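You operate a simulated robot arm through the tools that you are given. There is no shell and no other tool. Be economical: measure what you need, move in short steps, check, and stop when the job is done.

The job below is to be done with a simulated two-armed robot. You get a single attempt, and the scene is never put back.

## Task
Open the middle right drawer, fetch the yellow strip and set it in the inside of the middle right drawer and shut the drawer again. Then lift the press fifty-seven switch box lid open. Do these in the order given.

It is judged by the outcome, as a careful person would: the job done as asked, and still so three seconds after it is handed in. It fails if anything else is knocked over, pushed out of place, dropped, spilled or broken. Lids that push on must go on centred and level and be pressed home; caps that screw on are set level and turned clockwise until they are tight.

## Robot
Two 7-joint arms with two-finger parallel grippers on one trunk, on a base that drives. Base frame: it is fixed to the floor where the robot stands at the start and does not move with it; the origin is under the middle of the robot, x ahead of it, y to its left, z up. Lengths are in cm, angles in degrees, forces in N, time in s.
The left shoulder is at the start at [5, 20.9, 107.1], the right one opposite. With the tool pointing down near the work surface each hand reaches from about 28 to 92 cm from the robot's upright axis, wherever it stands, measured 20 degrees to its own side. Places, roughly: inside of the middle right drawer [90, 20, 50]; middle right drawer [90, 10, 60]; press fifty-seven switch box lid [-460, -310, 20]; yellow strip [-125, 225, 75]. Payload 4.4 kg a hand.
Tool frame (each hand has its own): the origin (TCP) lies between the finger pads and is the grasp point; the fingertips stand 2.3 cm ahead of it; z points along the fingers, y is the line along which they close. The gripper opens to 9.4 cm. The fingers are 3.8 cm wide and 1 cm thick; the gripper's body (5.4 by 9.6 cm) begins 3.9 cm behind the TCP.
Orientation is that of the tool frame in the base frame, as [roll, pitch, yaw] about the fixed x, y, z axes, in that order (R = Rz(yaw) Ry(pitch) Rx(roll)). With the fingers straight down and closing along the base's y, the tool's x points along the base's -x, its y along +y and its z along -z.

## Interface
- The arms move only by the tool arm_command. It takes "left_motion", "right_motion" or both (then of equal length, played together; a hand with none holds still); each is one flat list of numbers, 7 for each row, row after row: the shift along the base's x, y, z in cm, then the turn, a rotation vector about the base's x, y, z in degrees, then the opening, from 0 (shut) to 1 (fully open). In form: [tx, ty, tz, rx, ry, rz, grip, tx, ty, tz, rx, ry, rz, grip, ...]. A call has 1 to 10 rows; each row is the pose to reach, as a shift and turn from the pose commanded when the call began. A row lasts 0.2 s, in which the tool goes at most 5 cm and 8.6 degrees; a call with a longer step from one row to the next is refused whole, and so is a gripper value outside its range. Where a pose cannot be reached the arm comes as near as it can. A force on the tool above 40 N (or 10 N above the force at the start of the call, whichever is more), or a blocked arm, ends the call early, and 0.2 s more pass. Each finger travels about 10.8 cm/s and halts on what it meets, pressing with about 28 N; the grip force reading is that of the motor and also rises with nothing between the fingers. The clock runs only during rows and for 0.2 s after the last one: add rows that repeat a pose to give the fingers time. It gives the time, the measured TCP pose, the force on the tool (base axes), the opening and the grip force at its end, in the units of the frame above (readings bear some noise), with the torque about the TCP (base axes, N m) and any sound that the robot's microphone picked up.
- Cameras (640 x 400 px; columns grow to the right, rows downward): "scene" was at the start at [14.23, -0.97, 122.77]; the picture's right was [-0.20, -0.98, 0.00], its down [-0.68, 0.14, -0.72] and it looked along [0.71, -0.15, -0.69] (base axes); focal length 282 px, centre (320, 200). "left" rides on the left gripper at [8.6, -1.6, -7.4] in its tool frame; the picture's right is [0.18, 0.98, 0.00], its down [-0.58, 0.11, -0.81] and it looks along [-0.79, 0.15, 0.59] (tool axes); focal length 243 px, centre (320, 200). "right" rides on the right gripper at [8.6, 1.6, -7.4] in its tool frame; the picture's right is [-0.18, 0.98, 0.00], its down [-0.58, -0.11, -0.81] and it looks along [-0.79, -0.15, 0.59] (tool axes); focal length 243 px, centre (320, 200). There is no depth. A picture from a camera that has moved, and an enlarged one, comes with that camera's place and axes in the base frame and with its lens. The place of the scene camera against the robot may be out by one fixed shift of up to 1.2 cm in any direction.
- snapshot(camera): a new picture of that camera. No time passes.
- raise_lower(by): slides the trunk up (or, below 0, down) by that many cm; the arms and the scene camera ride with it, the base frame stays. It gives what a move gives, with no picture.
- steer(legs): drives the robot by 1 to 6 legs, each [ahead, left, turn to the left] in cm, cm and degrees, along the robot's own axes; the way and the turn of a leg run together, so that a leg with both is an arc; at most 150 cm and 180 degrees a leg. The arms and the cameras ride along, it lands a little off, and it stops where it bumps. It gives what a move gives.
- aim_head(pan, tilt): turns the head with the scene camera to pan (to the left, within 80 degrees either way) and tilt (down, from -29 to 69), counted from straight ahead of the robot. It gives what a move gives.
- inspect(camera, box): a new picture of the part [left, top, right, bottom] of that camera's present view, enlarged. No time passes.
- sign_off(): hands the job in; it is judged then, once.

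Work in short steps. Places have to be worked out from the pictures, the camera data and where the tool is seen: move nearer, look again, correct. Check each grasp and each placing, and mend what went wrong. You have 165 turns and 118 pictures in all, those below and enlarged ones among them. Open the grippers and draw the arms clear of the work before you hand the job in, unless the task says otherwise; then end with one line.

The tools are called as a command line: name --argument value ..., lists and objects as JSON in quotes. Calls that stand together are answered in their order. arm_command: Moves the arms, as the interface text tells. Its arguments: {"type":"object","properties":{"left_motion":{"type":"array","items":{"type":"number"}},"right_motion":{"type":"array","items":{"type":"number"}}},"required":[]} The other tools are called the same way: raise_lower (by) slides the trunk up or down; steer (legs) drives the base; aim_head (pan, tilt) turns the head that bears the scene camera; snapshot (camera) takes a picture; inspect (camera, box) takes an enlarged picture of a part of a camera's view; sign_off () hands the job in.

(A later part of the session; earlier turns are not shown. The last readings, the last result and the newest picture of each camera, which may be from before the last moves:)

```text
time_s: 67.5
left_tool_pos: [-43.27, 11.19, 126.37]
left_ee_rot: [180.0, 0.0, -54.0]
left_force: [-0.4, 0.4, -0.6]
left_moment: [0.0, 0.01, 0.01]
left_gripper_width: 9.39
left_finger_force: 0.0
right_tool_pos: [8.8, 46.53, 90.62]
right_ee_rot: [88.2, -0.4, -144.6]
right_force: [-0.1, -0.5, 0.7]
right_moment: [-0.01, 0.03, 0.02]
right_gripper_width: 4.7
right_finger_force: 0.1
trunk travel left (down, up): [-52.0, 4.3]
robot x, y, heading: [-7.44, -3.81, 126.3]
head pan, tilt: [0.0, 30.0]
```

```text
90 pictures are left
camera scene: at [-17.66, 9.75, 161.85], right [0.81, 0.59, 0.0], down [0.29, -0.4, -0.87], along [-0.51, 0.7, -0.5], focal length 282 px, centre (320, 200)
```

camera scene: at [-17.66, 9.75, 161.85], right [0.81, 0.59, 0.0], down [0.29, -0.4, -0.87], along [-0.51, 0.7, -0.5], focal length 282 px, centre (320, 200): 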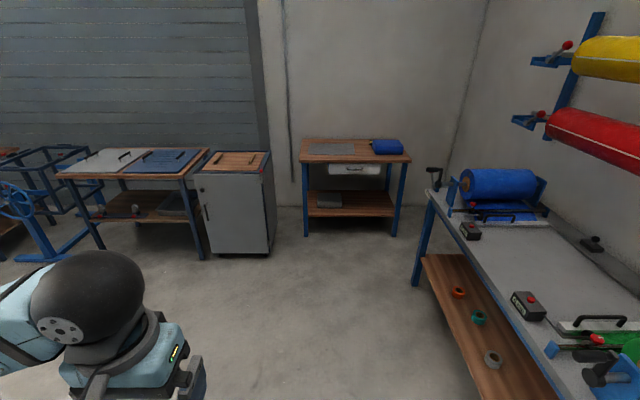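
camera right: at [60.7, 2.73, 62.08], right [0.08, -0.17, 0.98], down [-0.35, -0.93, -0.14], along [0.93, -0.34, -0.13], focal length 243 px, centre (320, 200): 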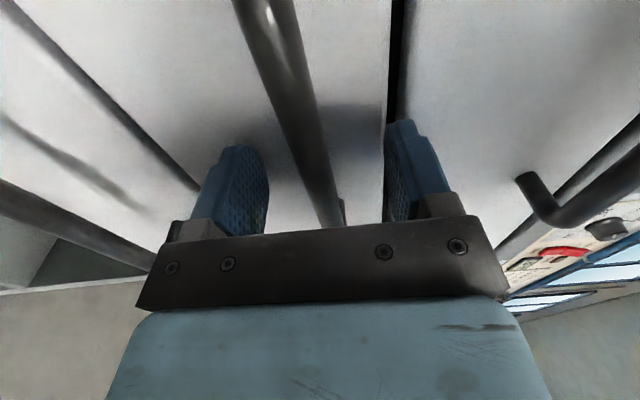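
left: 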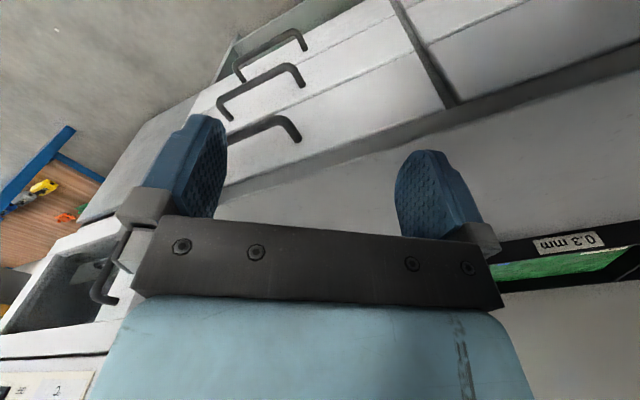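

Clear floor to the table. I'll enlarge its top to look for the strip.

inspect --camera "scene" --box '[290, 120, 420, 220]'

```text
4.00 times, centred on (355, 170) of scene
camera zoom: at [-17.66, 9.75, 161.85], right [0.81, 0.59, 0.0], down [0.29, -0.4, -0.87], along [-0.51, 0.7, -0.5], focal length 1128 px, centre (180, 320)
```

zoom: 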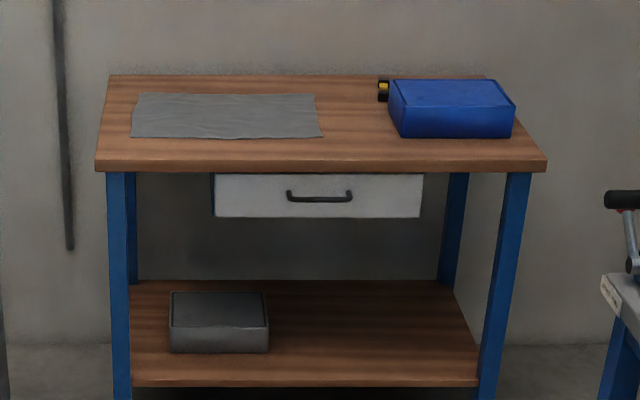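

A yellow-and-black bit shows behind the blue box's left end, at about (-131,248). Before driving I'll turn the right hand back to pointing down.

arm_command --right_motion '[-1.1, 0, 0.7, -0.99, -6.46, 4.62, 0.5, -2.1, 0, 1.3, -1.98, -12.91, 9.23, 0.5, -3.2, 0, 2, -2.98, -19.37, 13.85, 0.5, -4.2, 0, 2.7, -3.97, -25.82, 18.46, 0.5, -5.3, 0, 3.3, -4.96, -32.28, 23.08, 0.5, -6.3, 0, 4, -5.95, -38.74, 27.7, 0.5, -7.4, 0, 4.7, -6.94, -45.19, 32.31, 0.5, -8.4, 0, 5.3, -7.94, -51.65, 36.93, 0.5, -9.5, 0, 6, -8.93, -58.1, 41.54, 0.5, -10.5, 0, 6.7, -9.92, -64.56, 46.16, 0.5]'

arm_command --right_motion '[-1.1, 0, 0.7, -0.99, -6.46, 4.62, 0.5, -2.1, 0, 1.3, -1.98, -12.91, 9.23, 0.5, -3.2, 0, 2, -2.98, -19.37, 13.85, 0.5, -4.2, 0, 2.7, -3.97, -25.82, 18.46, 0.5, -5.3, 0, 3.3, -4.96, -32.28, 23.08, 0.5]'

steer --legs '[[148, -16, 0]]'

snapshot --camera "scene"

```text
time_s: 69.8
left_tool_pos: [-43.29, 11.3, 126.38]
left_ee_rot: [-179.9, -0.1, -54.0]
left_force: [0.6, 0.6, 0.0]
left_moment: [0.0, 0.01, 0.02]
left_gripper_width: 9.4
left_finger_force: 0.0
right_tool_pos: [-1.81, 46.59, 97.24]
right_ee_rot: [150.2, 17.7, -82.3]
right_force: [-0.6, -0.3, -0.3]
right_moment: [-0.01, -0.02, -0.01]
right_gripper_width: 4.68
right_finger_force: 0.0
trunk travel left (down, up): [-52.0, 4.3]
robot x, y, heading: [-7.45, -3.69, 125.9]
head pan, tilt: [0.0, 30.0]
```

```text
time_s: 71.0
left_tool_pos: [-43.3, 11.33, 126.33]
left_ee_rot: [180.0, -0.1, -54.0]
left_force: [-0.1, 0.1, -1.3]
left_moment: [0.0, -0.02, 0.0]
left_gripper_width: 9.42
left_finger_force: 0.0
right_tool_pos: [-7.14, 46.61, 100.49]
right_ee_rot: [178.3, 0.8, -54.1]
right_force: [0.4, 0.0, -0.1]
right_moment: [0.0, -0.01, 0.03]
right_gripper_width: 4.72
right_finger_force: 0.0
trunk travel left (down, up): [-52.0, 4.3]
robot x, y, heading: [-7.5, -3.87, 126.0]
head pan, tilt: [0.0, 30.0]
```

```text
time_s: 78.4
left_tool_pos: [-118.71, 142.08, 126.28]
left_ee_rot: [-180.0, 0.0, -53.7]
left_force: [-0.3, 0.0, -0.3]
left_moment: [0.01, 0.0, 0.03]
left_gripper_width: 9.39
left_finger_force: 0.1
right_tool_pos: [-82.74, 177.45, 100.59]
right_ee_rot: [178.1, 0.9, -53.9]
right_force: [-0.3, -0.3, 0.1]
right_moment: [0.01, 0.01, -0.02]
right_gripper_width: 4.7
right_finger_force: 0.0
trunk travel left (down, up): [-52.0, 4.3]
robot x, y, heading: [-83.33, 127.38, 126.2]
head pan, tilt: [0.0, 30.0]
```

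```text
88 pictures are left
camera scene: at [-93.23, 140.69, 161.86], right [0.81, 0.59, 0.0], down [0.3, -0.4, -0.87], along [-0.51, 0.7, -0.5], focal length 282 px, centre (320, 200)
```

scene: 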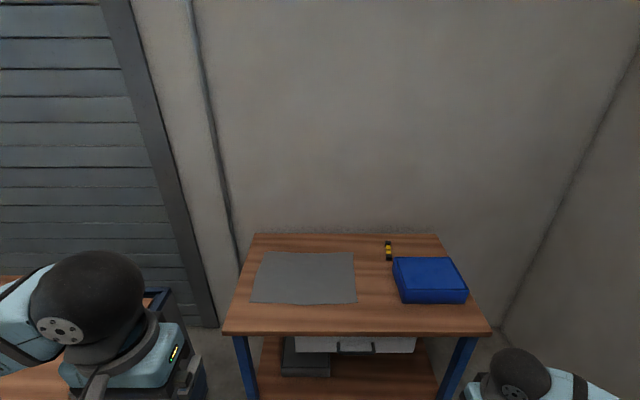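

The yellow item now shows at (389,250), about (-127.6,243.5) for a table top at z≈75. I'll enlarge it.

inspect --camera "scene" --box '[350, 220, 480, 310]'

```text
4.44 times, centred on (415, 265) of scene
camera zoom: at [-93.23, 140.69, 161.86], right [0.81, 0.59, 0.0], down [0.3, -0.4, -0.87], along [-0.51, 0.7, -0.5], focal length 1253 px, centre (-102, -89)
```

zoom: 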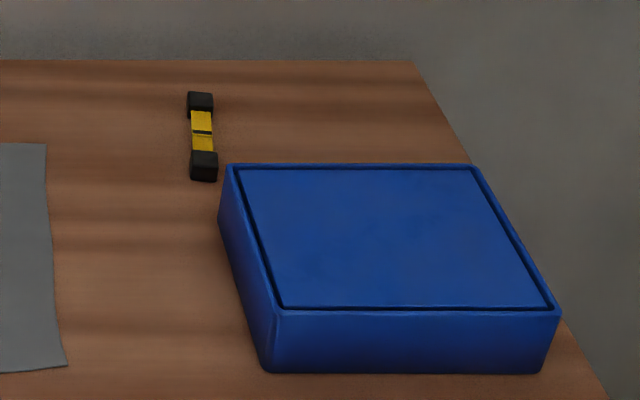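

The strip is a bar with black ends and a yellow middle. It is centred near (-127.4,241.9), points along heading about 117°, and lies just behind the blue box. I'll drive to about 34 cm from the table edge.

steer --legs '[[43, -10, 0]]'

aim_head --pan -15 --tilt 50

snapshot --camera "scene"

snapshot --camera "right"

```text
time_s: 81.1
left_tool_pos: [-136.06, 182.47, 126.51]
left_ee_rot: [180.0, 0.1, -53.6]
left_force: [0.2, 0.0, 0.4]
left_moment: [0.03, -0.02, -0.01]
left_gripper_width: 9.39
left_finger_force: 0.0
right_tool_pos: [-100.08, 217.77, 100.65]
right_ee_rot: [178.2, 0.9, -53.7]
right_force: [-0.3, -0.6, -0.5]
right_moment: [0.03, 0.03, 0.0]
right_gripper_width: 4.7
right_finger_force: 0.0
trunk travel left (down, up): [-52.0, 4.3]
robot x, y, heading: [-100.64, 167.83, 126.2]
head pan, tilt: [0.0, 30.0]
```

```text
time_s: 81.9
left_tool_pos: [-136.18, 182.43, 126.4]
left_ee_rot: [-179.9, 0.0, -53.6]
left_force: [-0.5, -0.3, 0.3]
left_moment: [-0.01, -0.03, -0.02]
left_gripper_width: 9.4
left_finger_force: 0.2
right_tool_pos: [-100.11, 217.86, 100.55]
right_ee_rot: [178.2, 0.9, -53.7]
right_force: [0.5, 0.4, 0.1]
right_moment: [0.01, 0.0, 0.02]
right_gripper_width: 4.69
right_finger_force: 0.1
trunk travel left (down, up): [-52.0, 4.3]
robot x, y, heading: [-100.56, 167.65, 126.4]
head pan, tilt: [-15.0, 50.0]
```

```text
86 pictures are left
camera scene: at [-107.94, 180.9, 158.91], right [0.93, 0.36, 0.0], down [0.28, -0.71, -0.64], along [-0.23, 0.6, -0.77], focal length 282 px, centre (320, 200)
```

scene: 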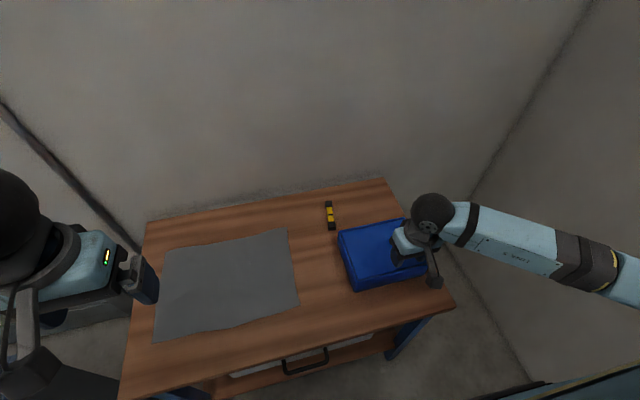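

```text
85 pictures are left
camera right: at [-96.1, 210.05, 108.03], right [-0.9, -0.43, 0.03], down [-0.23, 0.54, 0.81], along [-0.37, 0.72, -0.58], focal length 243 px, centre (320, 200)
```

right: 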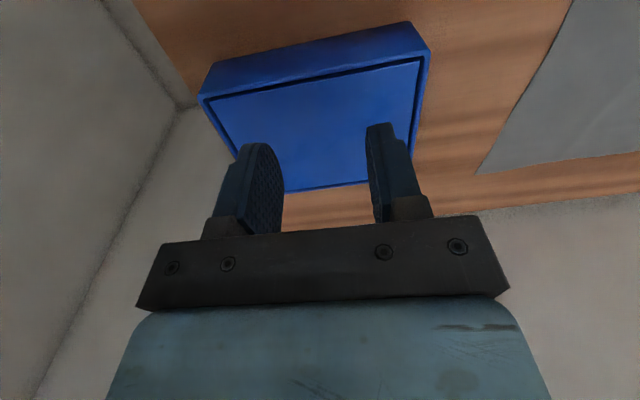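

The strip centre triangulates to (-126.5,240) with heading 117°. I'll move the right hand above it at z≈94 with yaw -63° and look.

arm_command --right_motion '[-3.3, 2.8, 0, 0, -0.3, -1.2, 0.5, -6.6, 5.5, 0, 0.1, -0.5, -2.3, 0.5, -9.9, 8.3, -1, 0.1, -0.8, -3.5, 0.5, -13.2, 11, -2, 0.2, -1, -4.7, 0.5, -16.5, 13.8, -3, 0.2, -1.3, -5.8, 0.55, -19.8, 16.5, -4, 0.2, -1.5, -7, 0.6, -23.1, 19.3, -5, 0.3, -1.8, -8.1, 0.6, -26.4, 22.1, -6, 0.3, -2, -9.3, 0.6]'

snapshot --camera "right"

snapshot --camera "scene"

```text
time_s: 83.7
left_tool_pos: [-136.22, 182.36, 126.28]
left_ee_rot: [-179.9, -0.2, -53.6]
left_force: [-0.8, -0.2, -0.5]
left_moment: [0.04, -0.01, 0.02]
left_gripper_width: 9.39
left_finger_force: 0.1
right_tool_pos: [-126.51, 240.12, 94.66]
right_ee_rot: [-180.0, 0.2, -63.0]
right_force: [0.4, 0.2, -0.1]
right_moment: [0.02, 0.0, 0.02]
right_gripper_width: 5.64
right_finger_force: 0.1
trunk travel left (down, up): [-52.0, 4.3]
robot x, y, heading: [-100.5, 167.51, 126.2]
head pan, tilt: [-15.0, 50.0]
```

```text
84 pictures are left
camera right: at [-124.08, 231.73, 102.16], right [-0.96, -0.28, 0.0], down [-0.17, 0.57, 0.81], along [-0.23, 0.78, -0.59], focal length 243 px, centre (320, 200)
```

right: 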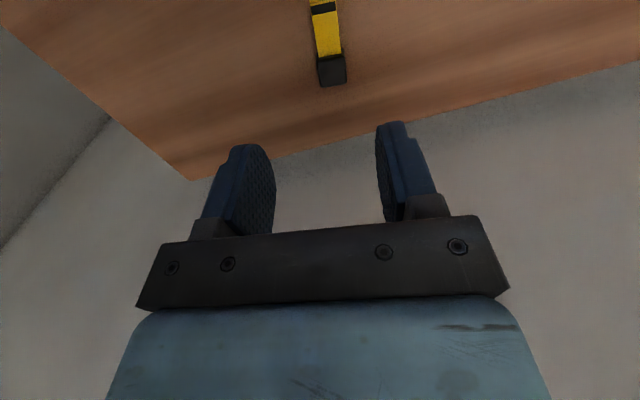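

```text
83 pictures are left
camera scene: at [-108.2, 180.92, 158.88], right [0.93, 0.36, 0.0], down [0.28, -0.71, -0.64], along [-0.23, 0.6, -0.77], focal length 282 px, centre (320, 200)
```

scene: 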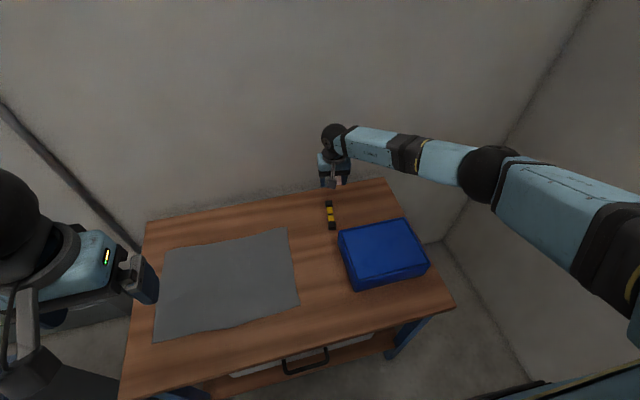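

The wrist view puts the strip's centre mark at (-126.3,238.4). I'll shift over it and descend to z≈85.

arm_command --right_motion '[0.2, -1.7, -3, 0, 0, 0, 0.5, 0.2, -1.7, -6, 0, 0, 0, 0.5, 0.2, -1.7, -9.5, 0, 0, 0, 0.5]'

snapshot --camera "right"

inspect --camera "scene" --box '[270, 120, 440, 300]'

```text
time_s: 84.5
left_tool_pos: [-136.14, 182.38, 126.37]
left_ee_rot: [179.9, 0.0, -53.7]
left_force: [-0.2, -0.4, -1.1]
left_moment: [-0.02, 0.03, 0.01]
left_gripper_width: 9.41
left_finger_force: 0.0
right_tool_pos: [-126.21, 238.27, 85.28]
right_ee_rot: [-179.9, 0.2, -63.1]
right_force: [0.3, 0.5, 0.7]
right_moment: [-0.01, -0.03, -0.01]
right_gripper_width: 4.68
right_finger_force: 0.0
trunk travel left (down, up): [-52.0, 4.3]
robot x, y, heading: [-100.07, 167.49, 126.4]
head pan, tilt: [-15.0, 50.0]
```

```text
82 pictures are left
camera right: at [-123.82, 229.9, 92.69], right [-0.96, -0.28, 0.0], down [-0.17, 0.57, 0.81], along [-0.23, 0.78, -0.59], focal length 243 px, centre (320, 200)
```

right: 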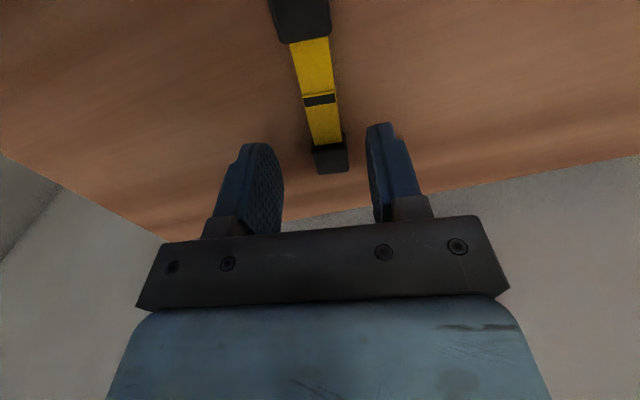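

```text
2.22 times, centred on (355, 210) of scene
camera zoom: at [-107.99, 180.91, 158.9], right [0.93, 0.36, 0.0], down [0.28, -0.71, -0.64], along [-0.23, 0.6, -0.77], focal length 626 px, centre (242, 178)
```

zoom: 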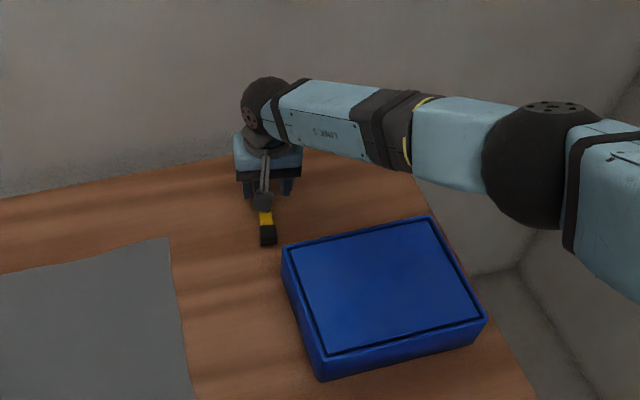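

Centred well. I'll descend further to z≈78.5.

arm_command --right_motion '[-0.1, 0.2, -2.5, 0, 0, 0, 0.5, -0.1, 0.2, -4.5, 0, 0, 0, 0.5, -0.1, 0.2, -5.8, 0, 0, 0, 0.5, -0.1, 0.2, -6.7, 0, 0, 0, 0.5]'

snapshot --camera "right"

```text
time_s: 85.5
left_tool_pos: [-136.09, 182.38, 126.24]
left_ee_rot: [180.0, -0.1, -53.6]
left_force: [0.2, 0.1, -0.1]
left_moment: [-0.04, -0.03, 0.03]
left_gripper_width: 9.4
left_finger_force: 0.1
right_tool_pos: [-125.96, 238.03, 80.79]
right_ee_rot: [-180.0, 0.1, -63.0]
right_force: [-0.4, -0.7, 0.9]
right_moment: [0.03, 0.0, -0.01]
right_gripper_width: 4.66
right_finger_force: 0.1
right hand out of reach, approached as far as the arm can: row 2, 3, 4
trunk travel left (down, up): [-52.0, 4.3]
robot x, y, heading: [-100.78, 167.52, 126.5]
head pan, tilt: [-15.0, 50.0]
```

```text
80 pictures are left
camera right: at [-123.6, 229.67, 88.27], right [-0.96, -0.28, 0.0], down [-0.17, 0.57, 0.81], along [-0.23, 0.77, -0.59], focal length 243 px, centre (320, 200)
```

right: 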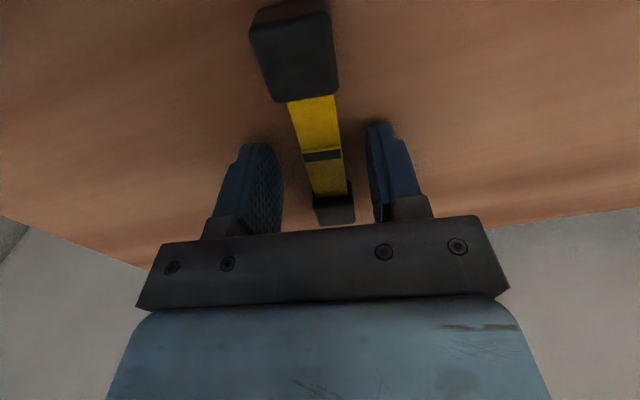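

Out of reach with the trunk so high, so I'll lower the trunk 2.3 cm, which brings the hand down too.

raise_lower --by -2.3

snapshot --camera "right"

```text
time_s: 85.9
left_tool_pos: [-136.05, 182.35, 125.54]
left_ee_rot: [180.0, 0.0, -53.7]
left_force: [-0.4, 0.6, -0.1]
left_moment: [0.01, 0.01, 0.01]
left_gripper_width: 9.42
left_finger_force: 0.0
right_tool_pos: [-126.03, 237.98, 80.3]
right_ee_rot: [-179.9, -0.1, -62.9]
right_force: [5.6, -6.6, 9.6]
right_moment: [-0.14, 0.19, 0.26]
right_gripper_width: 4.6
right_finger_force: 0.0
trunk travel left (down, up): [-51.2, 5.1]
robot x, y, heading: [-100.72, 167.42, 126.4]
head pan, tilt: [-15.0, 50.0]
stopped: the force on the tool passed its limit at 50 N (the readings are from after the stop); the commanded pose is now the measured one
```

```text
79 pictures are left
camera right: at [-123.57, 229.65, 87.82], right [-0.96, -0.28, 0.0], down [-0.17, 0.57, 0.81], along [-0.23, 0.77, -0.59], focal length 243 px, centre (320, 200)
```

right: 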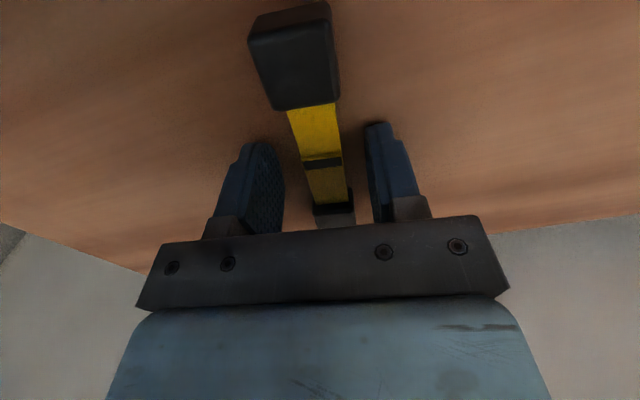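

The fingertips have reached the table, which is at z≈78. I'll lift 0.4 cm and close on the yellow middle.

arm_command --right_motion '[0, 0, 0.4, 0, 0, 0, 0.4, 0, 0, 0.4, 0, 0, 0, 0.2, 0, 0, 0.4, 0, 0, 0, 0, 0, 0, 0.4, 0, 0, 0, 0, 0, 0, 0.4, 0, 0, 0, 0]'

snapshot --camera "right"

```text
time_s: 87.1
left_tool_pos: [-136.0, 182.46, 125.59]
left_ee_rot: [-180.0, -0.1, -53.6]
left_force: [-1.0, -0.3, -0.3]
left_moment: [-0.03, -0.01, 0.01]
left_gripper_width: 9.39
left_finger_force: 0.2
right_tool_pos: [-126.03, 238.11, 80.63]
right_ee_rot: [-179.9, 0.0, -63.0]
right_force: [0.2, -0.2, -0.8]
right_moment: [-0.01, -0.01, -0.02]
right_gripper_width: 1.93
right_finger_force: 28.6
trunk travel left (down, up): [-51.2, 5.1]
robot x, y, heading: [-100.7, 167.36, 126.5]
head pan, tilt: [-15.0, 50.0]
```

```text
78 pictures are left
camera right: at [-123.59, 229.75, 88.09], right [-0.96, -0.28, 0.0], down [-0.17, 0.57, 0.81], along [-0.23, 0.77, -0.59], focal length 243 px, centre (320, 200)
```

right: 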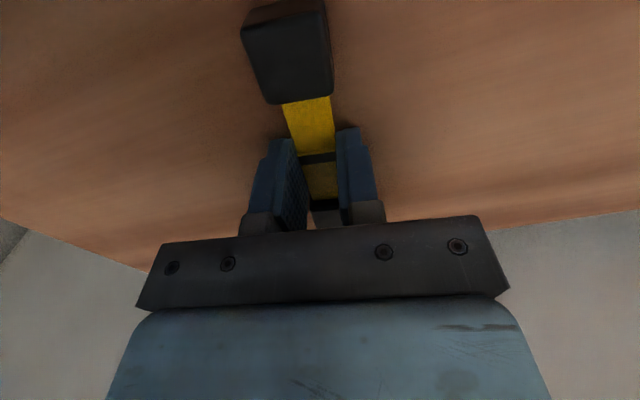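

Gripped at 1.93 cm. I'll lift straight up.

arm_command --right_motion '[0, 0, 3, 0, 0, 0, 0, 0, 0, 7, 0, 0, 0, 0, 0, 0, 11, 0, 0, 0, 0, 0, 0, 15, 0, 0, 0, 0]'

snapshot --camera "right"

inspect --camera "scene" --box '[250, 80, 450, 320]'

```text
time_s: 88.1
left_tool_pos: [-136.0, 182.43, 125.53]
left_ee_rot: [-179.9, 0.0, -53.6]
left_force: [-0.6, -0.3, -0.7]
left_moment: [-0.02, 0.0, 0.02]
left_gripper_width: 9.41
left_finger_force: 0.1
right_tool_pos: [-125.77, 238.09, 95.47]
right_ee_rot: [-179.9, 0.0, -63.0]
right_force: [0.0, -0.2, -0.4]
right_moment: [0.02, -0.02, 0.0]
right_gripper_width: 1.95
right_finger_force: 28.1
trunk travel left (down, up): [-51.2, 5.1]
robot x, y, heading: [-100.86, 167.76, 126.1]
head pan, tilt: [-15.0, 50.0]
```

```text
77 pictures are left
camera right: at [-123.4, 229.6, 103.11], right [-0.96, -0.28, 0.0], down [-0.17, 0.57, 0.81], along [-0.23, 0.77, -0.59], focal length 243 px, centre (320, 200)
```

right: 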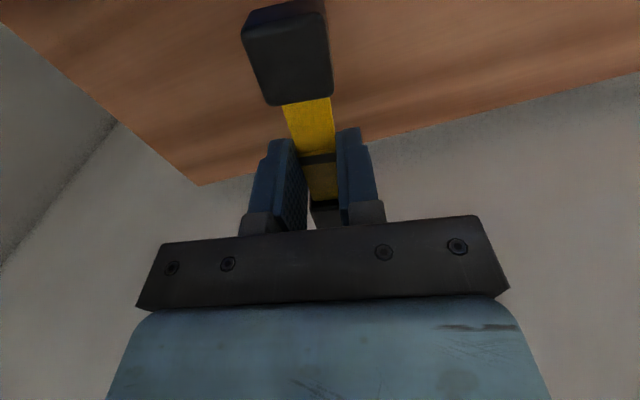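

```text
1.67 times, centred on (350, 200) of scene
camera zoom: at [-107.84, 180.87, 158.13], right [0.93, 0.36, 0.0], down [0.28, -0.71, -0.64], along [-0.23, 0.6, -0.77], focal length 470 px, centre (270, 200)
```

zoom: 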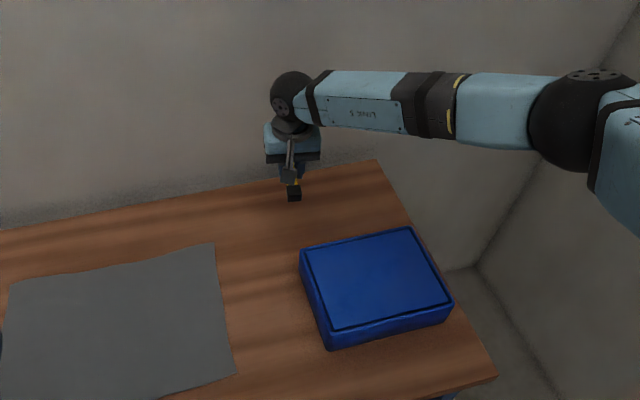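

Strip lifted. I'll retract the hand toward the body, then drive back to the spot in front of the cabinet.

arm_command --right_motion '[2.6, -2.5, 1, 0, 0, 1, 0, 5.3, -5, 2, 0, 0, 2, 0, 7.9, -7.4, 3, 0, 0, 3, 0, 10.5, -9.9, 4, 0, 0, 4, 0, 13.2, -12.4, 5, 0, 0, 5, 0, 15.8, -14.9, 6, 0, 0, 6, 0, 18.4, -17.3, 7, 0, 0, 7, 0, 21, -19.8, 8, 0, 0, 8, 0, 23.7, -22.3, 8, 0, 0, 9, 0]'

steer --legs '[[-43, 10, 0], [-145, 14, 0], [0, 0, -91.5]]'

aim_head --pan -30 --tilt 55

snapshot --camera "scene"

```text
time_s: 90.1
left_tool_pos: [-135.89, 182.37, 125.59]
left_ee_rot: [179.9, 0.0, -53.7]
left_force: [0.1, -0.2, 0.5]
left_moment: [-0.01, 0.02, 0.01]
left_gripper_width: 9.41
left_finger_force: 0.0
right_tool_pos: [-101.91, 215.75, 103.73]
right_ee_rot: [-179.9, 0.1, -53.9]
right_force: [0.5, 0.5, -1.8]
right_moment: [0.04, -0.01, 0.01]
right_gripper_width: 1.92
right_finger_force: 28.1
trunk travel left (down, up): [-51.2, 5.1]
robot x, y, heading: [-100.79, 167.68, 126.4]
head pan, tilt: [-15.0, 50.0]
```

```text
time_s: 103.6
left_tool_pos: [7.94, 36.53, 125.64]
left_ee_rot: [-179.9, -0.1, -144.0]
left_force: [0.4, -0.3, -0.4]
left_moment: [-0.01, -0.01, 0.03]
left_gripper_width: 9.39
left_finger_force: 0.0
right_tool_pos: [40.94, 2.37, 103.66]
right_ee_rot: [-179.9, -0.1, -144.5]
right_force: [0.2, 1.2, -0.4]
right_moment: [0.02, -0.01, -0.01]
right_gripper_width: 1.9
right_finger_force: 27.7
trunk travel left (down, up): [-51.2, 5.1]
robot x, y, heading: [-7.33, 1.28, 35.8]
head pan, tilt: [-15.0, 50.0]
```

```text
time_s: 104.3
left_tool_pos: [7.88, 36.54, 125.65]
left_ee_rot: [-180.0, -0.1, -144.1]
left_force: [0.4, -0.5, 0.0]
left_moment: [0.01, 0.0, -0.01]
left_gripper_width: 9.42
left_finger_force: 0.1
right_tool_pos: [40.99, 2.4, 103.73]
right_ee_rot: [-179.9, 0.0, -144.5]
right_force: [-0.1, 0.0, -1.3]
right_moment: [-0.01, -0.01, 0.01]
right_gripper_width: 1.96
right_finger_force: 28.0
trunk travel left (down, up): [-51.2, 5.1]
robot x, y, heading: [-7.35, 1.17, 35.9]
head pan, tilt: [-30.0, 55.0]
```

```text
75 pictures are left
camera scene: at [4.88, 6.53, 157.48], right [0.1, -0.99, 0.0], down [-0.81, -0.09, -0.57], along [0.57, 0.06, -0.82], focal length 282 px, centre (320, 200)
```

scene: 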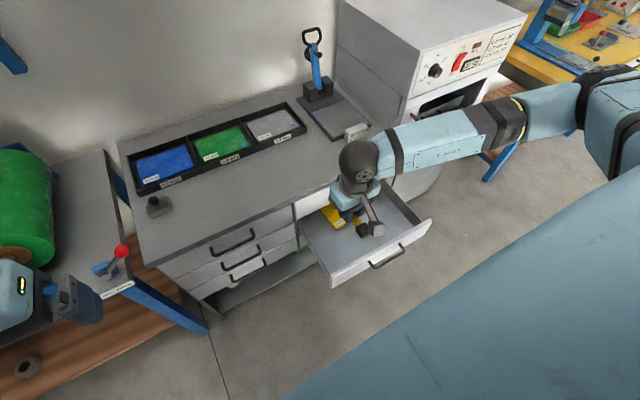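

Back in place with the strip still held and the drawer open. I'll move the hand over the front of the drawer, at about (64.7,-7.9), and lower the trunk.

arm_command --right_motion '[4, -1.7, 0, 0, 0, 0, 0, 7.9, -3.4, 0, 0, 0, 0, 0, 11.9, -5.2, 0, 0, 0, 0, 0, 15.8, -6.9, 0, 0, 0, 0, 0, 19.8, -8.6, 0, 0, 0, 0, 0, 23.7, -10.3, 0, 0, 0, 0, 0]'

raise_lower --by -25

snapshot --camera "right"

snapshot --camera "scene"

```text
time_s: 105.7
left_tool_pos: [7.87, 36.44, 125.45]
left_ee_rot: [-180.0, -0.1, -144.1]
left_force: [-0.1, -0.3, -0.7]
left_moment: [-0.03, 0.03, 0.04]
left_gripper_width: 9.38
left_finger_force: 0.1
right_tool_pos: [64.99, -7.97, 103.4]
right_ee_rot: [180.0, -0.1, -144.4]
right_force: [-0.5, -0.3, -0.8]
right_moment: [0.03, 0.02, 0.01]
right_gripper_width: 1.94
right_finger_force: 28.0
trunk travel left (down, up): [-51.2, 5.1]
robot x, y, heading: [-7.46, 1.08, 35.7]
head pan, tilt: [-30.0, 55.0]
```

```text
time_s: 108.3
left_tool_pos: [7.8, 36.56, 100.59]
left_ee_rot: [-180.0, 0.0, -144.0]
left_force: [0.0, 0.6, 0.1]
left_moment: [0.02, -0.01, 0.01]
left_gripper_width: 9.39
left_finger_force: 0.0
right_tool_pos: [64.87, -7.81, 78.45]
right_ee_rot: [-179.9, -0.1, -144.3]
right_force: [-0.8, -0.8, 0.6]
right_moment: [-0.02, 0.04, 0.0]
right_gripper_width: 1.9
right_finger_force: 28.3
trunk travel left (down, up): [-26.2, 30.1]
robot x, y, heading: [-6.99, 1.3, 35.7]
head pan, tilt: [-30.0, 55.0]
```

```text
74 pictures are left
camera right: at [56.79, -11.49, 85.91], right [-0.42, 0.91, 0.0], down [0.54, 0.25, 0.81], along [0.73, 0.34, -0.59], focal length 243 px, centre (320, 200)
```

right: 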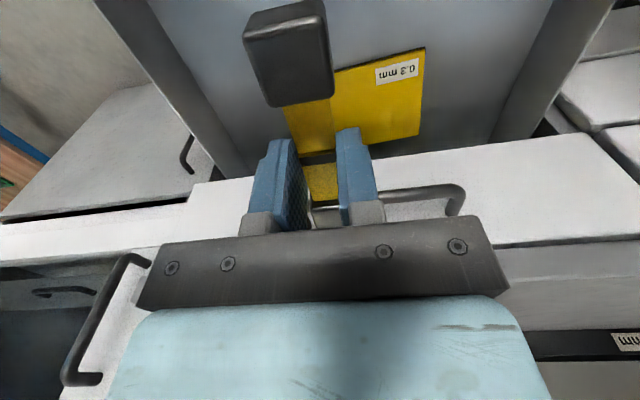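

```text
73 pictures are left
camera scene: at [4.86, 6.52, 132.48], right [0.1, -0.99, 0.0], down [-0.81, -0.08, -0.57], along [0.57, 0.06, -0.82], focal length 282 px, centre (320, 200)
```

scene: 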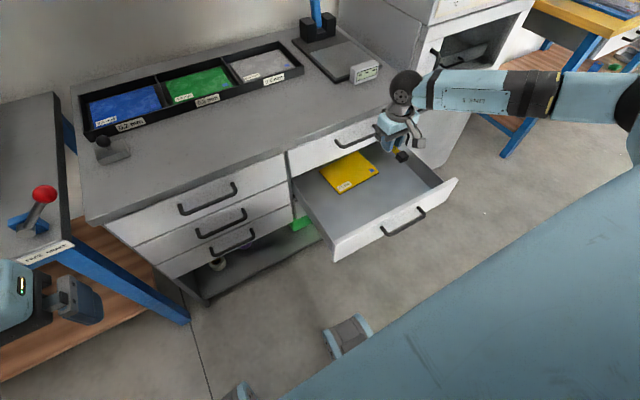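

The packet's near corner is at about f=54, t=47. I'll set the strip beside it at the drawer's front right. Shift there, then descend to z≈67.

arm_command --right_motion '[1.5, -2.3, 0, 0, 0, 0, 0, 2.9, -4.6, 0, 0, 0, 0, 0, 2.9, -4.6, -4, 0, 0, 0, 0, 2.9, -4.6, -8, 0, 0, 0, 0, 2.9, -4.6, -11.5, 0, 0, 0, 0]'

snapshot --camera "right"

inspect --camera "scene" --box '[280, 60, 480, 280]'

```text
time_s: 109.5
left_tool_pos: [7.96, 36.58, 100.54]
left_ee_rot: [180.0, -0.1, -144.2]
left_force: [0.2, 0.5, -0.2]
left_moment: [0.0, 0.0, -0.02]
left_gripper_width: 9.4
left_finger_force: 0.1
right_tool_pos: [67.7, -12.47, 66.69]
right_ee_rot: [-180.0, -0.2, -144.4]
right_force: [0.3, -0.1, -0.7]
right_moment: [-0.03, -0.01, 0.0]
right_gripper_width: 1.91
right_finger_force: 27.6
trunk travel left (down, up): [-26.2, 30.1]
robot x, y, heading: [-7.0, 0.86, 35.8]
head pan, tilt: [-30.0, 55.0]
```

```text
72 pictures are left
camera right: at [59.68, -16.14, 74.35], right [-0.42, 0.91, 0.0], down [0.54, 0.25, 0.81], along [0.73, 0.34, -0.59], focal length 243 px, centre (320, 200)
```

right: 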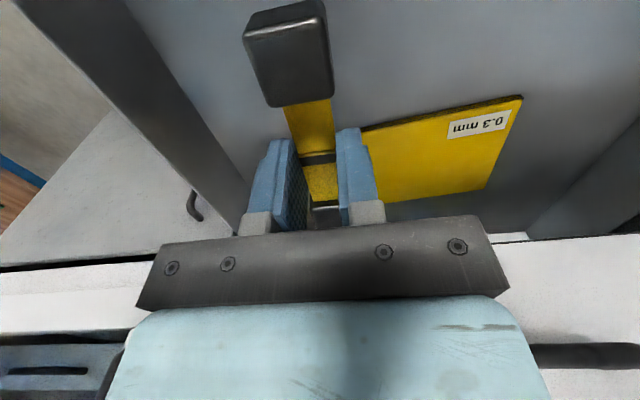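

```text
1.82 times, centred on (380, 170) of scene
camera zoom: at [4.94, 6.53, 132.47], right [0.1, -0.99, 0.0], down [-0.82, -0.08, -0.57], along [0.57, 0.06, -0.82], focal length 513 px, centre (211, 254)
```

zoom: 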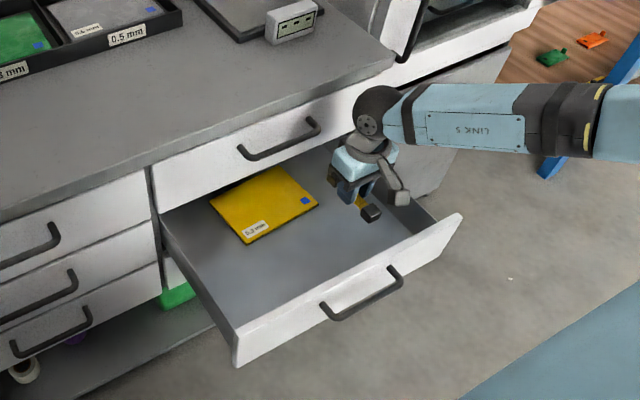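

Clear all around. I'll descend slowly to find the drawer floor.

arm_command --right_motion '[0, 0, -2.5, 0, 0, 0, 0, 0, 0, -4.5, 0, 0, 0, 0, 0, 0, -5.3, 0, 0, 0, 0, 0, 0, -6, 0, 0, 0, 0, 0, 0, -6.5, 0, 0, 0, 0]'

snapshot --camera "right"

inspect --camera "scene" --box '[300, 90, 460, 250]'

```text
time_s: 110.7
left_tool_pos: [7.87, 36.46, 100.57]
left_ee_rot: [-179.9, -0.1, -144.0]
left_force: [0.4, 0.5, -0.2]
left_moment: [0.01, -0.01, 0.01]
left_gripper_width: 9.39
left_finger_force: 0.0
right_tool_pos: [67.71, -12.44, 60.48]
right_ee_rot: [-179.9, -0.1, -144.4]
right_force: [-0.4, 1.1, -0.1]
right_moment: [0.0, -0.01, 0.02]
right_gripper_width: 1.93
right_finger_force: 28.1
trunk travel left (down, up): [-26.2, 30.1]
robot x, y, heading: [-7.29, 1.22, 35.9]
head pan, tilt: [-30.0, 55.0]
```

```text
70 pictures are left
camera right: at [59.64, -16.03, 68.01], right [-0.42, 0.91, 0.0], down [0.54, 0.25, 0.81], along [0.73, 0.34, -0.59], focal length 243 px, centre (320, 200)
```

right: 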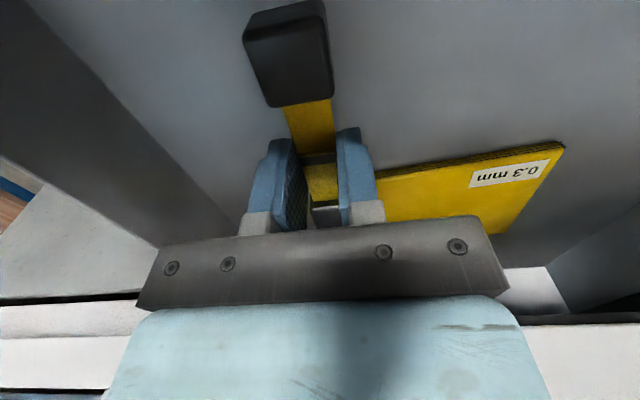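

```text
2.50 times, centred on (380, 170) of scene
camera zoom: at [4.88, 6.52, 132.47], right [0.1, -0.99, 0.0], down [-0.81, -0.08, -0.57], along [0.57, 0.06, -0.82], focal length 705 px, centre (170, 275)
```

zoom: 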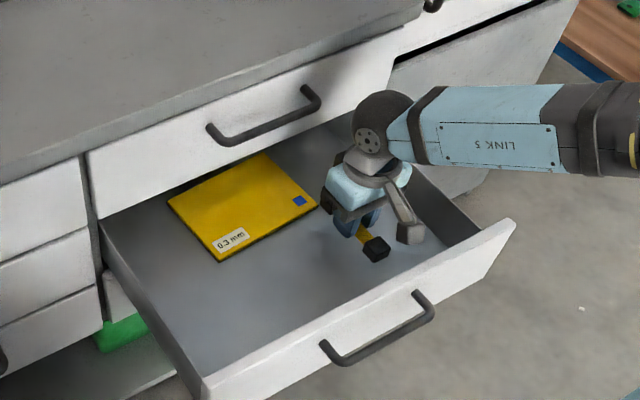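

Not touching yet. I'll continue down in small steps.

arm_command --right_motion '[0, 0, -0.6, 0, 0, 0, 0, 0, 0, -1.2, 0, 0, 0, 0, 0, 0, -1.7, 0, 0, 0, 0, 0, 0, -2.2, 0, 0, 0, 0, 0, 0, -2.2, 0, 0, 0, 0]'

snapshot --camera "right"

```text
time_s: 111.9
left_tool_pos: [7.81, 36.57, 100.49]
left_ee_rot: [180.0, -0.1, -144.1]
left_force: [0.2, -0.7, 0.8]
left_moment: [-0.01, -0.03, -0.01]
left_gripper_width: 9.4
left_finger_force: 0.0
right_tool_pos: [67.79, -12.34, 58.14]
right_ee_rot: [-179.8, 0.0, -144.3]
right_force: [-0.2, 0.0, 0.3]
right_moment: [-0.01, 0.02, -0.03]
right_gripper_width: 1.91
right_finger_force: 28.1
trunk travel left (down, up): [-26.2, 30.1]
robot x, y, heading: [-7.14, 1.2, 36.0]
head pan, tilt: [-30.0, 55.0]
```

```text
68 pictures are left
camera right: at [59.73, -16.05, 65.69], right [-0.42, 0.91, 0.0], down [0.54, 0.25, 0.81], along [0.73, 0.34, -0.59], focal length 243 px, centre (320, 200)
```

right: 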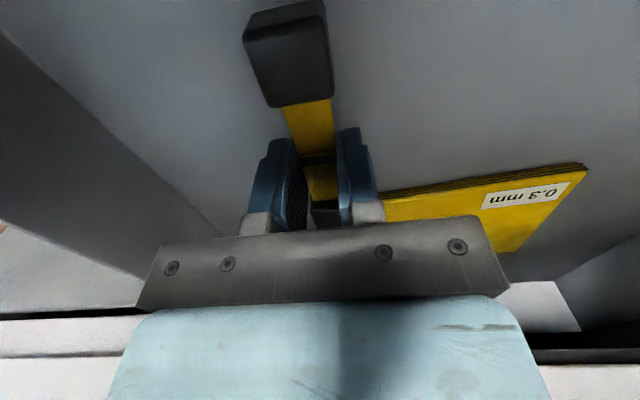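

Triangulating the packet corner puts the floor at z≈53.5–54. I'll go down about 2 more in fine steps.

arm_command --right_motion '[0, 0, -0.6, 0, 0, 0, 0, 0, 0, -1.1, 0, 0, 0, 0, 0, 0, -1.4, 0, 0, 0, 0, 0, 0, -1.7, 0, 0, 0, 0, 0, 0, -1.7, 0, 0, 0, 0]'

```text
time_s: 113.1
left_tool_pos: [7.84, 36.56, 100.6]
left_ee_rot: [179.9, -0.1, -144.1]
left_force: [-0.1, 0.5, -0.3]
left_moment: [-0.01, 0.01, -0.04]
left_gripper_width: 9.38
left_finger_force: 0.1
right_tool_pos: [67.89, -12.34, 56.47]
right_ee_rot: [-179.8, 0.0, -144.5]
right_force: [0.0, 0.0, -1.5]
right_moment: [0.03, 0.0, 0.02]
right_gripper_width: 1.92
right_finger_force: 28.2
trunk travel left (down, up): [-26.2, 30.1]
robot x, y, heading: [-7.1, 1.2, 35.7]
head pan, tilt: [-30.0, 55.0]
```

arm_command --right_motion '[0, 0, -0.3, 0, 0, 0, 0, 0, 0, -0.6, 0, 0, 0, 0, 0, 0, -0.9, 0, 0, 0, 0, 0, 0, -1.2, 0, 0, 0, 0, 0, 0, -1.5, 0, 0, 0, 0]'

snapshot --camera "right"

inspect --camera "scene" --box '[300, 90, 460, 250]'

```text
time_s: 114.3
left_tool_pos: [7.61, 36.63, 100.64]
left_ee_rot: [-179.9, 0.1, -144.1]
left_force: [-0.3, 0.9, 0.3]
left_moment: [-0.02, 0.03, 0.01]
left_gripper_width: 9.4
left_finger_force: 0.0
right_tool_pos: [68.13, -12.27, 55.77]
right_ee_rot: [-180.0, 0.4, -144.6]
right_force: [0.1, 3.7, 26.7]
right_moment: [-1.19, 2.19, -0.24]
right_gripper_width: 1.91
right_finger_force: 28.1
trunk travel left (down, up): [-26.2, 30.1]
robot x, y, heading: [-6.75, 1.15, 35.9]
head pan, tilt: [-30.0, 55.0]
stopped in row 5 (right hand): the force on the tool passed its limit at 43 N (the readings are from after the stop); the commanded pose is now the measured one
```

```text
67 pictures are left
camera right: at [60.02, -15.82, 63.25], right [-0.42, 0.91, 0.0], down [0.53, 0.25, 0.81], along [0.74, 0.34, -0.59], focal length 243 px, centre (320, 200)
```

right: 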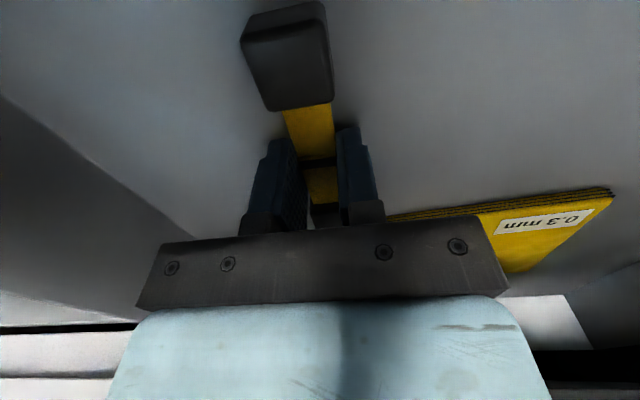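

```text
2.50 times, centred on (380, 170) of scene
camera zoom: at [4.64, 6.62, 132.51], right [0.1, -0.99, 0.0], down [-0.81, -0.09, -0.58], along [0.57, 0.06, -0.82], focal length 705 px, centre (170, 275)
```

zoom: 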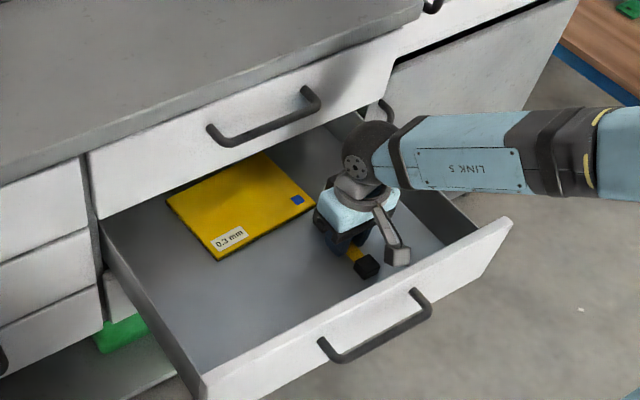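

Contact at TCP z≈55.8, as expected for the strip resting on the floor. I'll release it.

arm_command --right_motion '[0, 0, 0.1, 0, 0, 0, 0.25, 0, 0, 0.1, 0, 0, 0, 0.35, 0, 0, 0.1, 0, 0, 0, 0.4, 0, 0, 0.1, 0, 0, 0, 0.4]'

arm_command --right_motion '[0, 0, 2, 0, 0, 0, 0.4, 0, 0, 5, 0, 0, 0, 0.4, 0, 0, 10, 0, 0, 0, 0.4, 0, 0, 15, 0, 0, 0, 0.4, 0, 0, 20, 0, 0, 0, 0.4]'

snapshot --camera "right"

snapshot --camera "scene"

```text
time_s: 115.3
left_tool_pos: [7.74, 36.48, 100.63]
left_ee_rot: [-179.9, 0.1, -144.1]
left_force: [0.9, 0.1, -1.3]
left_moment: [-0.01, 0.01, 0.01]
left_gripper_width: 9.39
left_finger_force: 0.1
right_tool_pos: [67.89, -12.54, 55.87]
right_ee_rot: [-179.7, 0.4, -144.6]
right_force: [13.3, -17.6, 34.6]
right_moment: [-0.25, 0.59, 0.39]
right_gripper_width: 2.76
right_finger_force: 0.0
trunk travel left (down, up): [-26.2, 30.1]
robot x, y, heading: [-7.0, 1.43, 35.8]
head pan, tilt: [-30.0, 55.0]
```

```text
time_s: 116.5
left_tool_pos: [7.75, 36.56, 100.59]
left_ee_rot: [-179.9, 0.1, -144.1]
left_force: [0.6, -0.4, 0.1]
left_moment: [0.0, 0.03, -0.02]
left_gripper_width: 9.41
left_finger_force: 0.0
right_tool_pos: [68.03, -12.24, 75.66]
right_ee_rot: [-179.9, 0.2, -144.4]
right_force: [-0.1, 0.7, 0.0]
right_moment: [-0.03, -0.04, 0.01]
right_gripper_width: 3.74
right_finger_force: 0.0
trunk travel left (down, up): [-26.2, 30.1]
robot x, y, heading: [-7.09, 1.09, 35.7]
head pan, tilt: [-30.0, 55.0]
```

```text
65 pictures are left
camera right: at [59.99, -15.86, 83.03], right [-0.42, 0.91, 0.0], down [0.53, 0.25, 0.81], along [0.73, 0.34, -0.59], focal length 243 px, centre (320, 200)
```

right: 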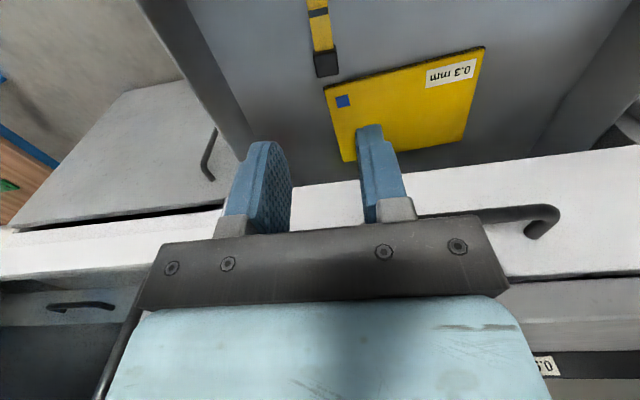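

```text
64 pictures are left
camera scene: at [4.79, 6.54, 132.48], right [0.1, -0.99, 0.0], down [-0.81, -0.08, -0.57], along [0.57, 0.06, -0.82], focal length 282 px, centre (320, 200)
```

scene: 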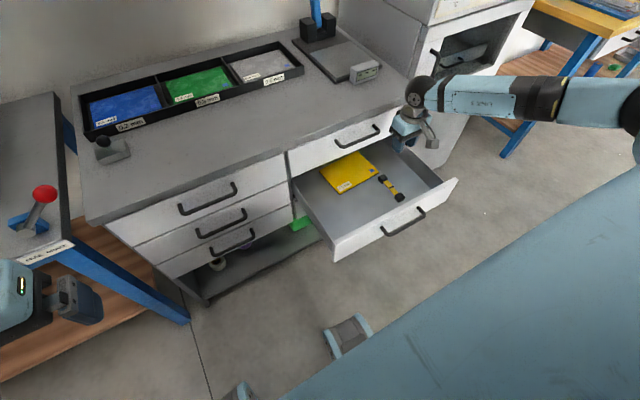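

The strip lies flat in the drawer beside the packet. Now I'll turn the right hand back to the horizontal handle pose while lifting clear and moving back in front of the drawer.

arm_command --right_motion '[0, 0, 4, 6.44, -1.06, -4.62, 0.5, 0, 0, 8, 12.88, -2.12, -9.24, 0.5, 0, 0, 12, 19.32, -3.18, -13.86, 0.5, -2.5, -1, 16, 25.76, -4.24, -18.48, 0.5, -5, -2, 18, 32.2, -5.3, -23.1, 0.5, -8, -3, 20, 38.64, -6.36, -27.72, 0.5, -11, -4, 20, 45.08, -7.42, -32.34, 0.5, -14, -5, 20, 51.52, -8.48, -36.96, 0.5, -17, -6.5, 20, 57.96, -9.54, -41.58, 0.5, -20, -8, 20, 64.4, -10.6, -46.2, 0.5]'

arm_command --right_motion '[-1.5, -0.5, 0, 6.44, -1.06, -4.62, 0.5, -3, -1, 0, 12.88, -2.12, -9.24, 0.5, -4.5, -1.5, 0, 19.32, -3.18, -13.86, 0.5, -6, -2, 0, 25.76, -4.24, -18.48, 0.5, -7.2, -2.5, 0, 32.2, -5.3, -23.1, 0.5]'

```text
time_s: 118.7
left_tool_pos: [7.65, 36.58, 100.53]
left_ee_rot: [-179.9, 0.0, -143.9]
left_force: [-0.5, 0.1, 0.9]
left_moment: [-0.03, -0.01, 0.02]
left_gripper_width: 9.42
left_finger_force: 0.0
right_tool_pos: [47.77, -20.22, 95.47]
right_ee_rot: [118.0, 17.0, 153.3]
right_force: [-0.2, -1.1, 0.6]
right_moment: [0.0, -0.01, 0.01]
right_gripper_width: 4.69
right_finger_force: 0.1
trunk travel left (down, up): [-26.2, 30.1]
robot x, y, heading: [-7.45, 0.98, 36.0]
head pan, tilt: [-30.0, 55.0]
```

```text
time_s: 119.9
left_tool_pos: [7.85, 36.64, 100.52]
left_ee_rot: [-180.0, -0.1, -144.1]
left_force: [-0.4, -0.1, 0.4]
left_moment: [0.03, 0.01, 0.01]
left_gripper_width: 9.41
left_finger_force: 0.0
right_tool_pos: [41.02, -22.82, 95.47]
right_ee_rot: [89.9, -0.3, 125.4]
right_force: [0.7, 0.3, 0.5]
right_moment: [0.01, 0.05, 0.0]
right_gripper_width: 4.7
right_finger_force: 0.0
trunk travel left (down, up): [-26.2, 30.1]
robot x, y, heading: [-7.29, 1.05, 35.8]
head pan, tilt: [-30.0, 55.0]
```

In pose at (41,-22.8,95.5). I'll lower it to handle height.

raise_lower --by -4.2

arm_command --right_motion '[0, 0, -4.4, 0, 0, 0, 0.5, 0, 0, -8.8, 0, 0, 0, 0.5, 0, 0, -13.2, 0, 0, 0, 0.5, 0, 0, -17.6, 0, 0, 0, 0.5, 0, 0, -22, 0, 0, 0, 0.5, 0, 0, -26.4, 0, 0, 0, 0.5, 0, 0, -30.5, 0, 0, 0, 0.5]'

snapshot --camera "right"

snapshot --camera "scene"

```text
time_s: 120.7
left_tool_pos: [7.9, 36.52, 96.41]
left_ee_rot: [-179.9, 0.0, -144.1]
left_force: [0.7, -0.7, 0.1]
left_moment: [-0.01, -0.03, -0.02]
left_gripper_width: 9.4
left_finger_force: 0.1
right_tool_pos: [40.85, -22.92, 91.19]
right_ee_rot: [90.1, -0.1, 125.5]
right_force: [-1.0, -0.1, 0.1]
right_moment: [0.02, -0.02, 0.01]
right_gripper_width: 4.71
right_finger_force: 0.1
trunk travel left (down, up): [-22.0, 34.3]
robot x, y, heading: [-7.14, 1.11, 35.8]
head pan, tilt: [-30.0, 55.0]
```

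```text
time_s: 122.3
left_tool_pos: [7.75, 36.55, 96.33]
left_ee_rot: [180.0, 0.0, -144.1]
left_force: [-0.2, -0.8, 0.9]
left_moment: [0.03, -0.01, 0.05]
left_gripper_width: 9.42
left_finger_force: 0.0
right_tool_pos: [41.33, -22.82, 61.02]
right_ee_rot: [90.1, -0.2, 125.5]
right_force: [0.6, -0.2, 0.1]
right_moment: [0.04, 0.0, 0.0]
right_gripper_width: 4.68
right_finger_force: 0.0
trunk travel left (down, up): [-22.0, 34.3]
robot x, y, heading: [-7.02, 1.05, 35.9]
head pan, tilt: [-30.0, 55.0]
```

```text
63 pictures are left
camera right: at [30.05, -19.9, 62.67], right [0.11, -0.15, 0.98], down [-0.32, -0.94, -0.11], along [0.94, -0.3, -0.15], focal length 243 px, centre (320, 200)
```

right: 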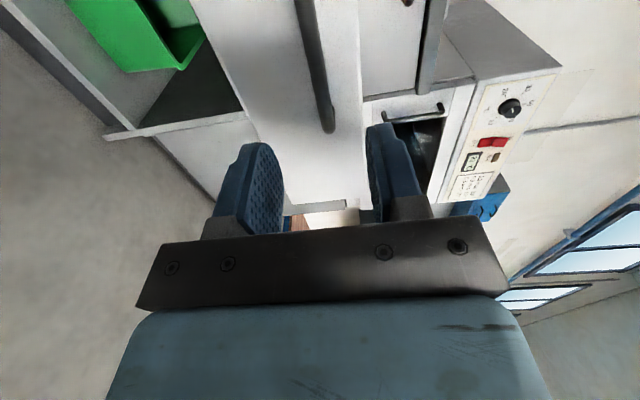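

```text
62 pictures are left
camera scene: at [4.89, 6.48, 128.29], right [0.1, -0.99, 0.0], down [-0.81, -0.08, -0.57], along [0.57, 0.06, -0.82], focal length 282 px, centre (320, 200)
```

scene: 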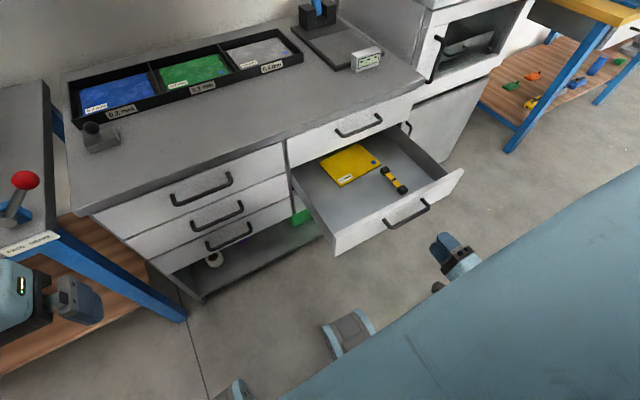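

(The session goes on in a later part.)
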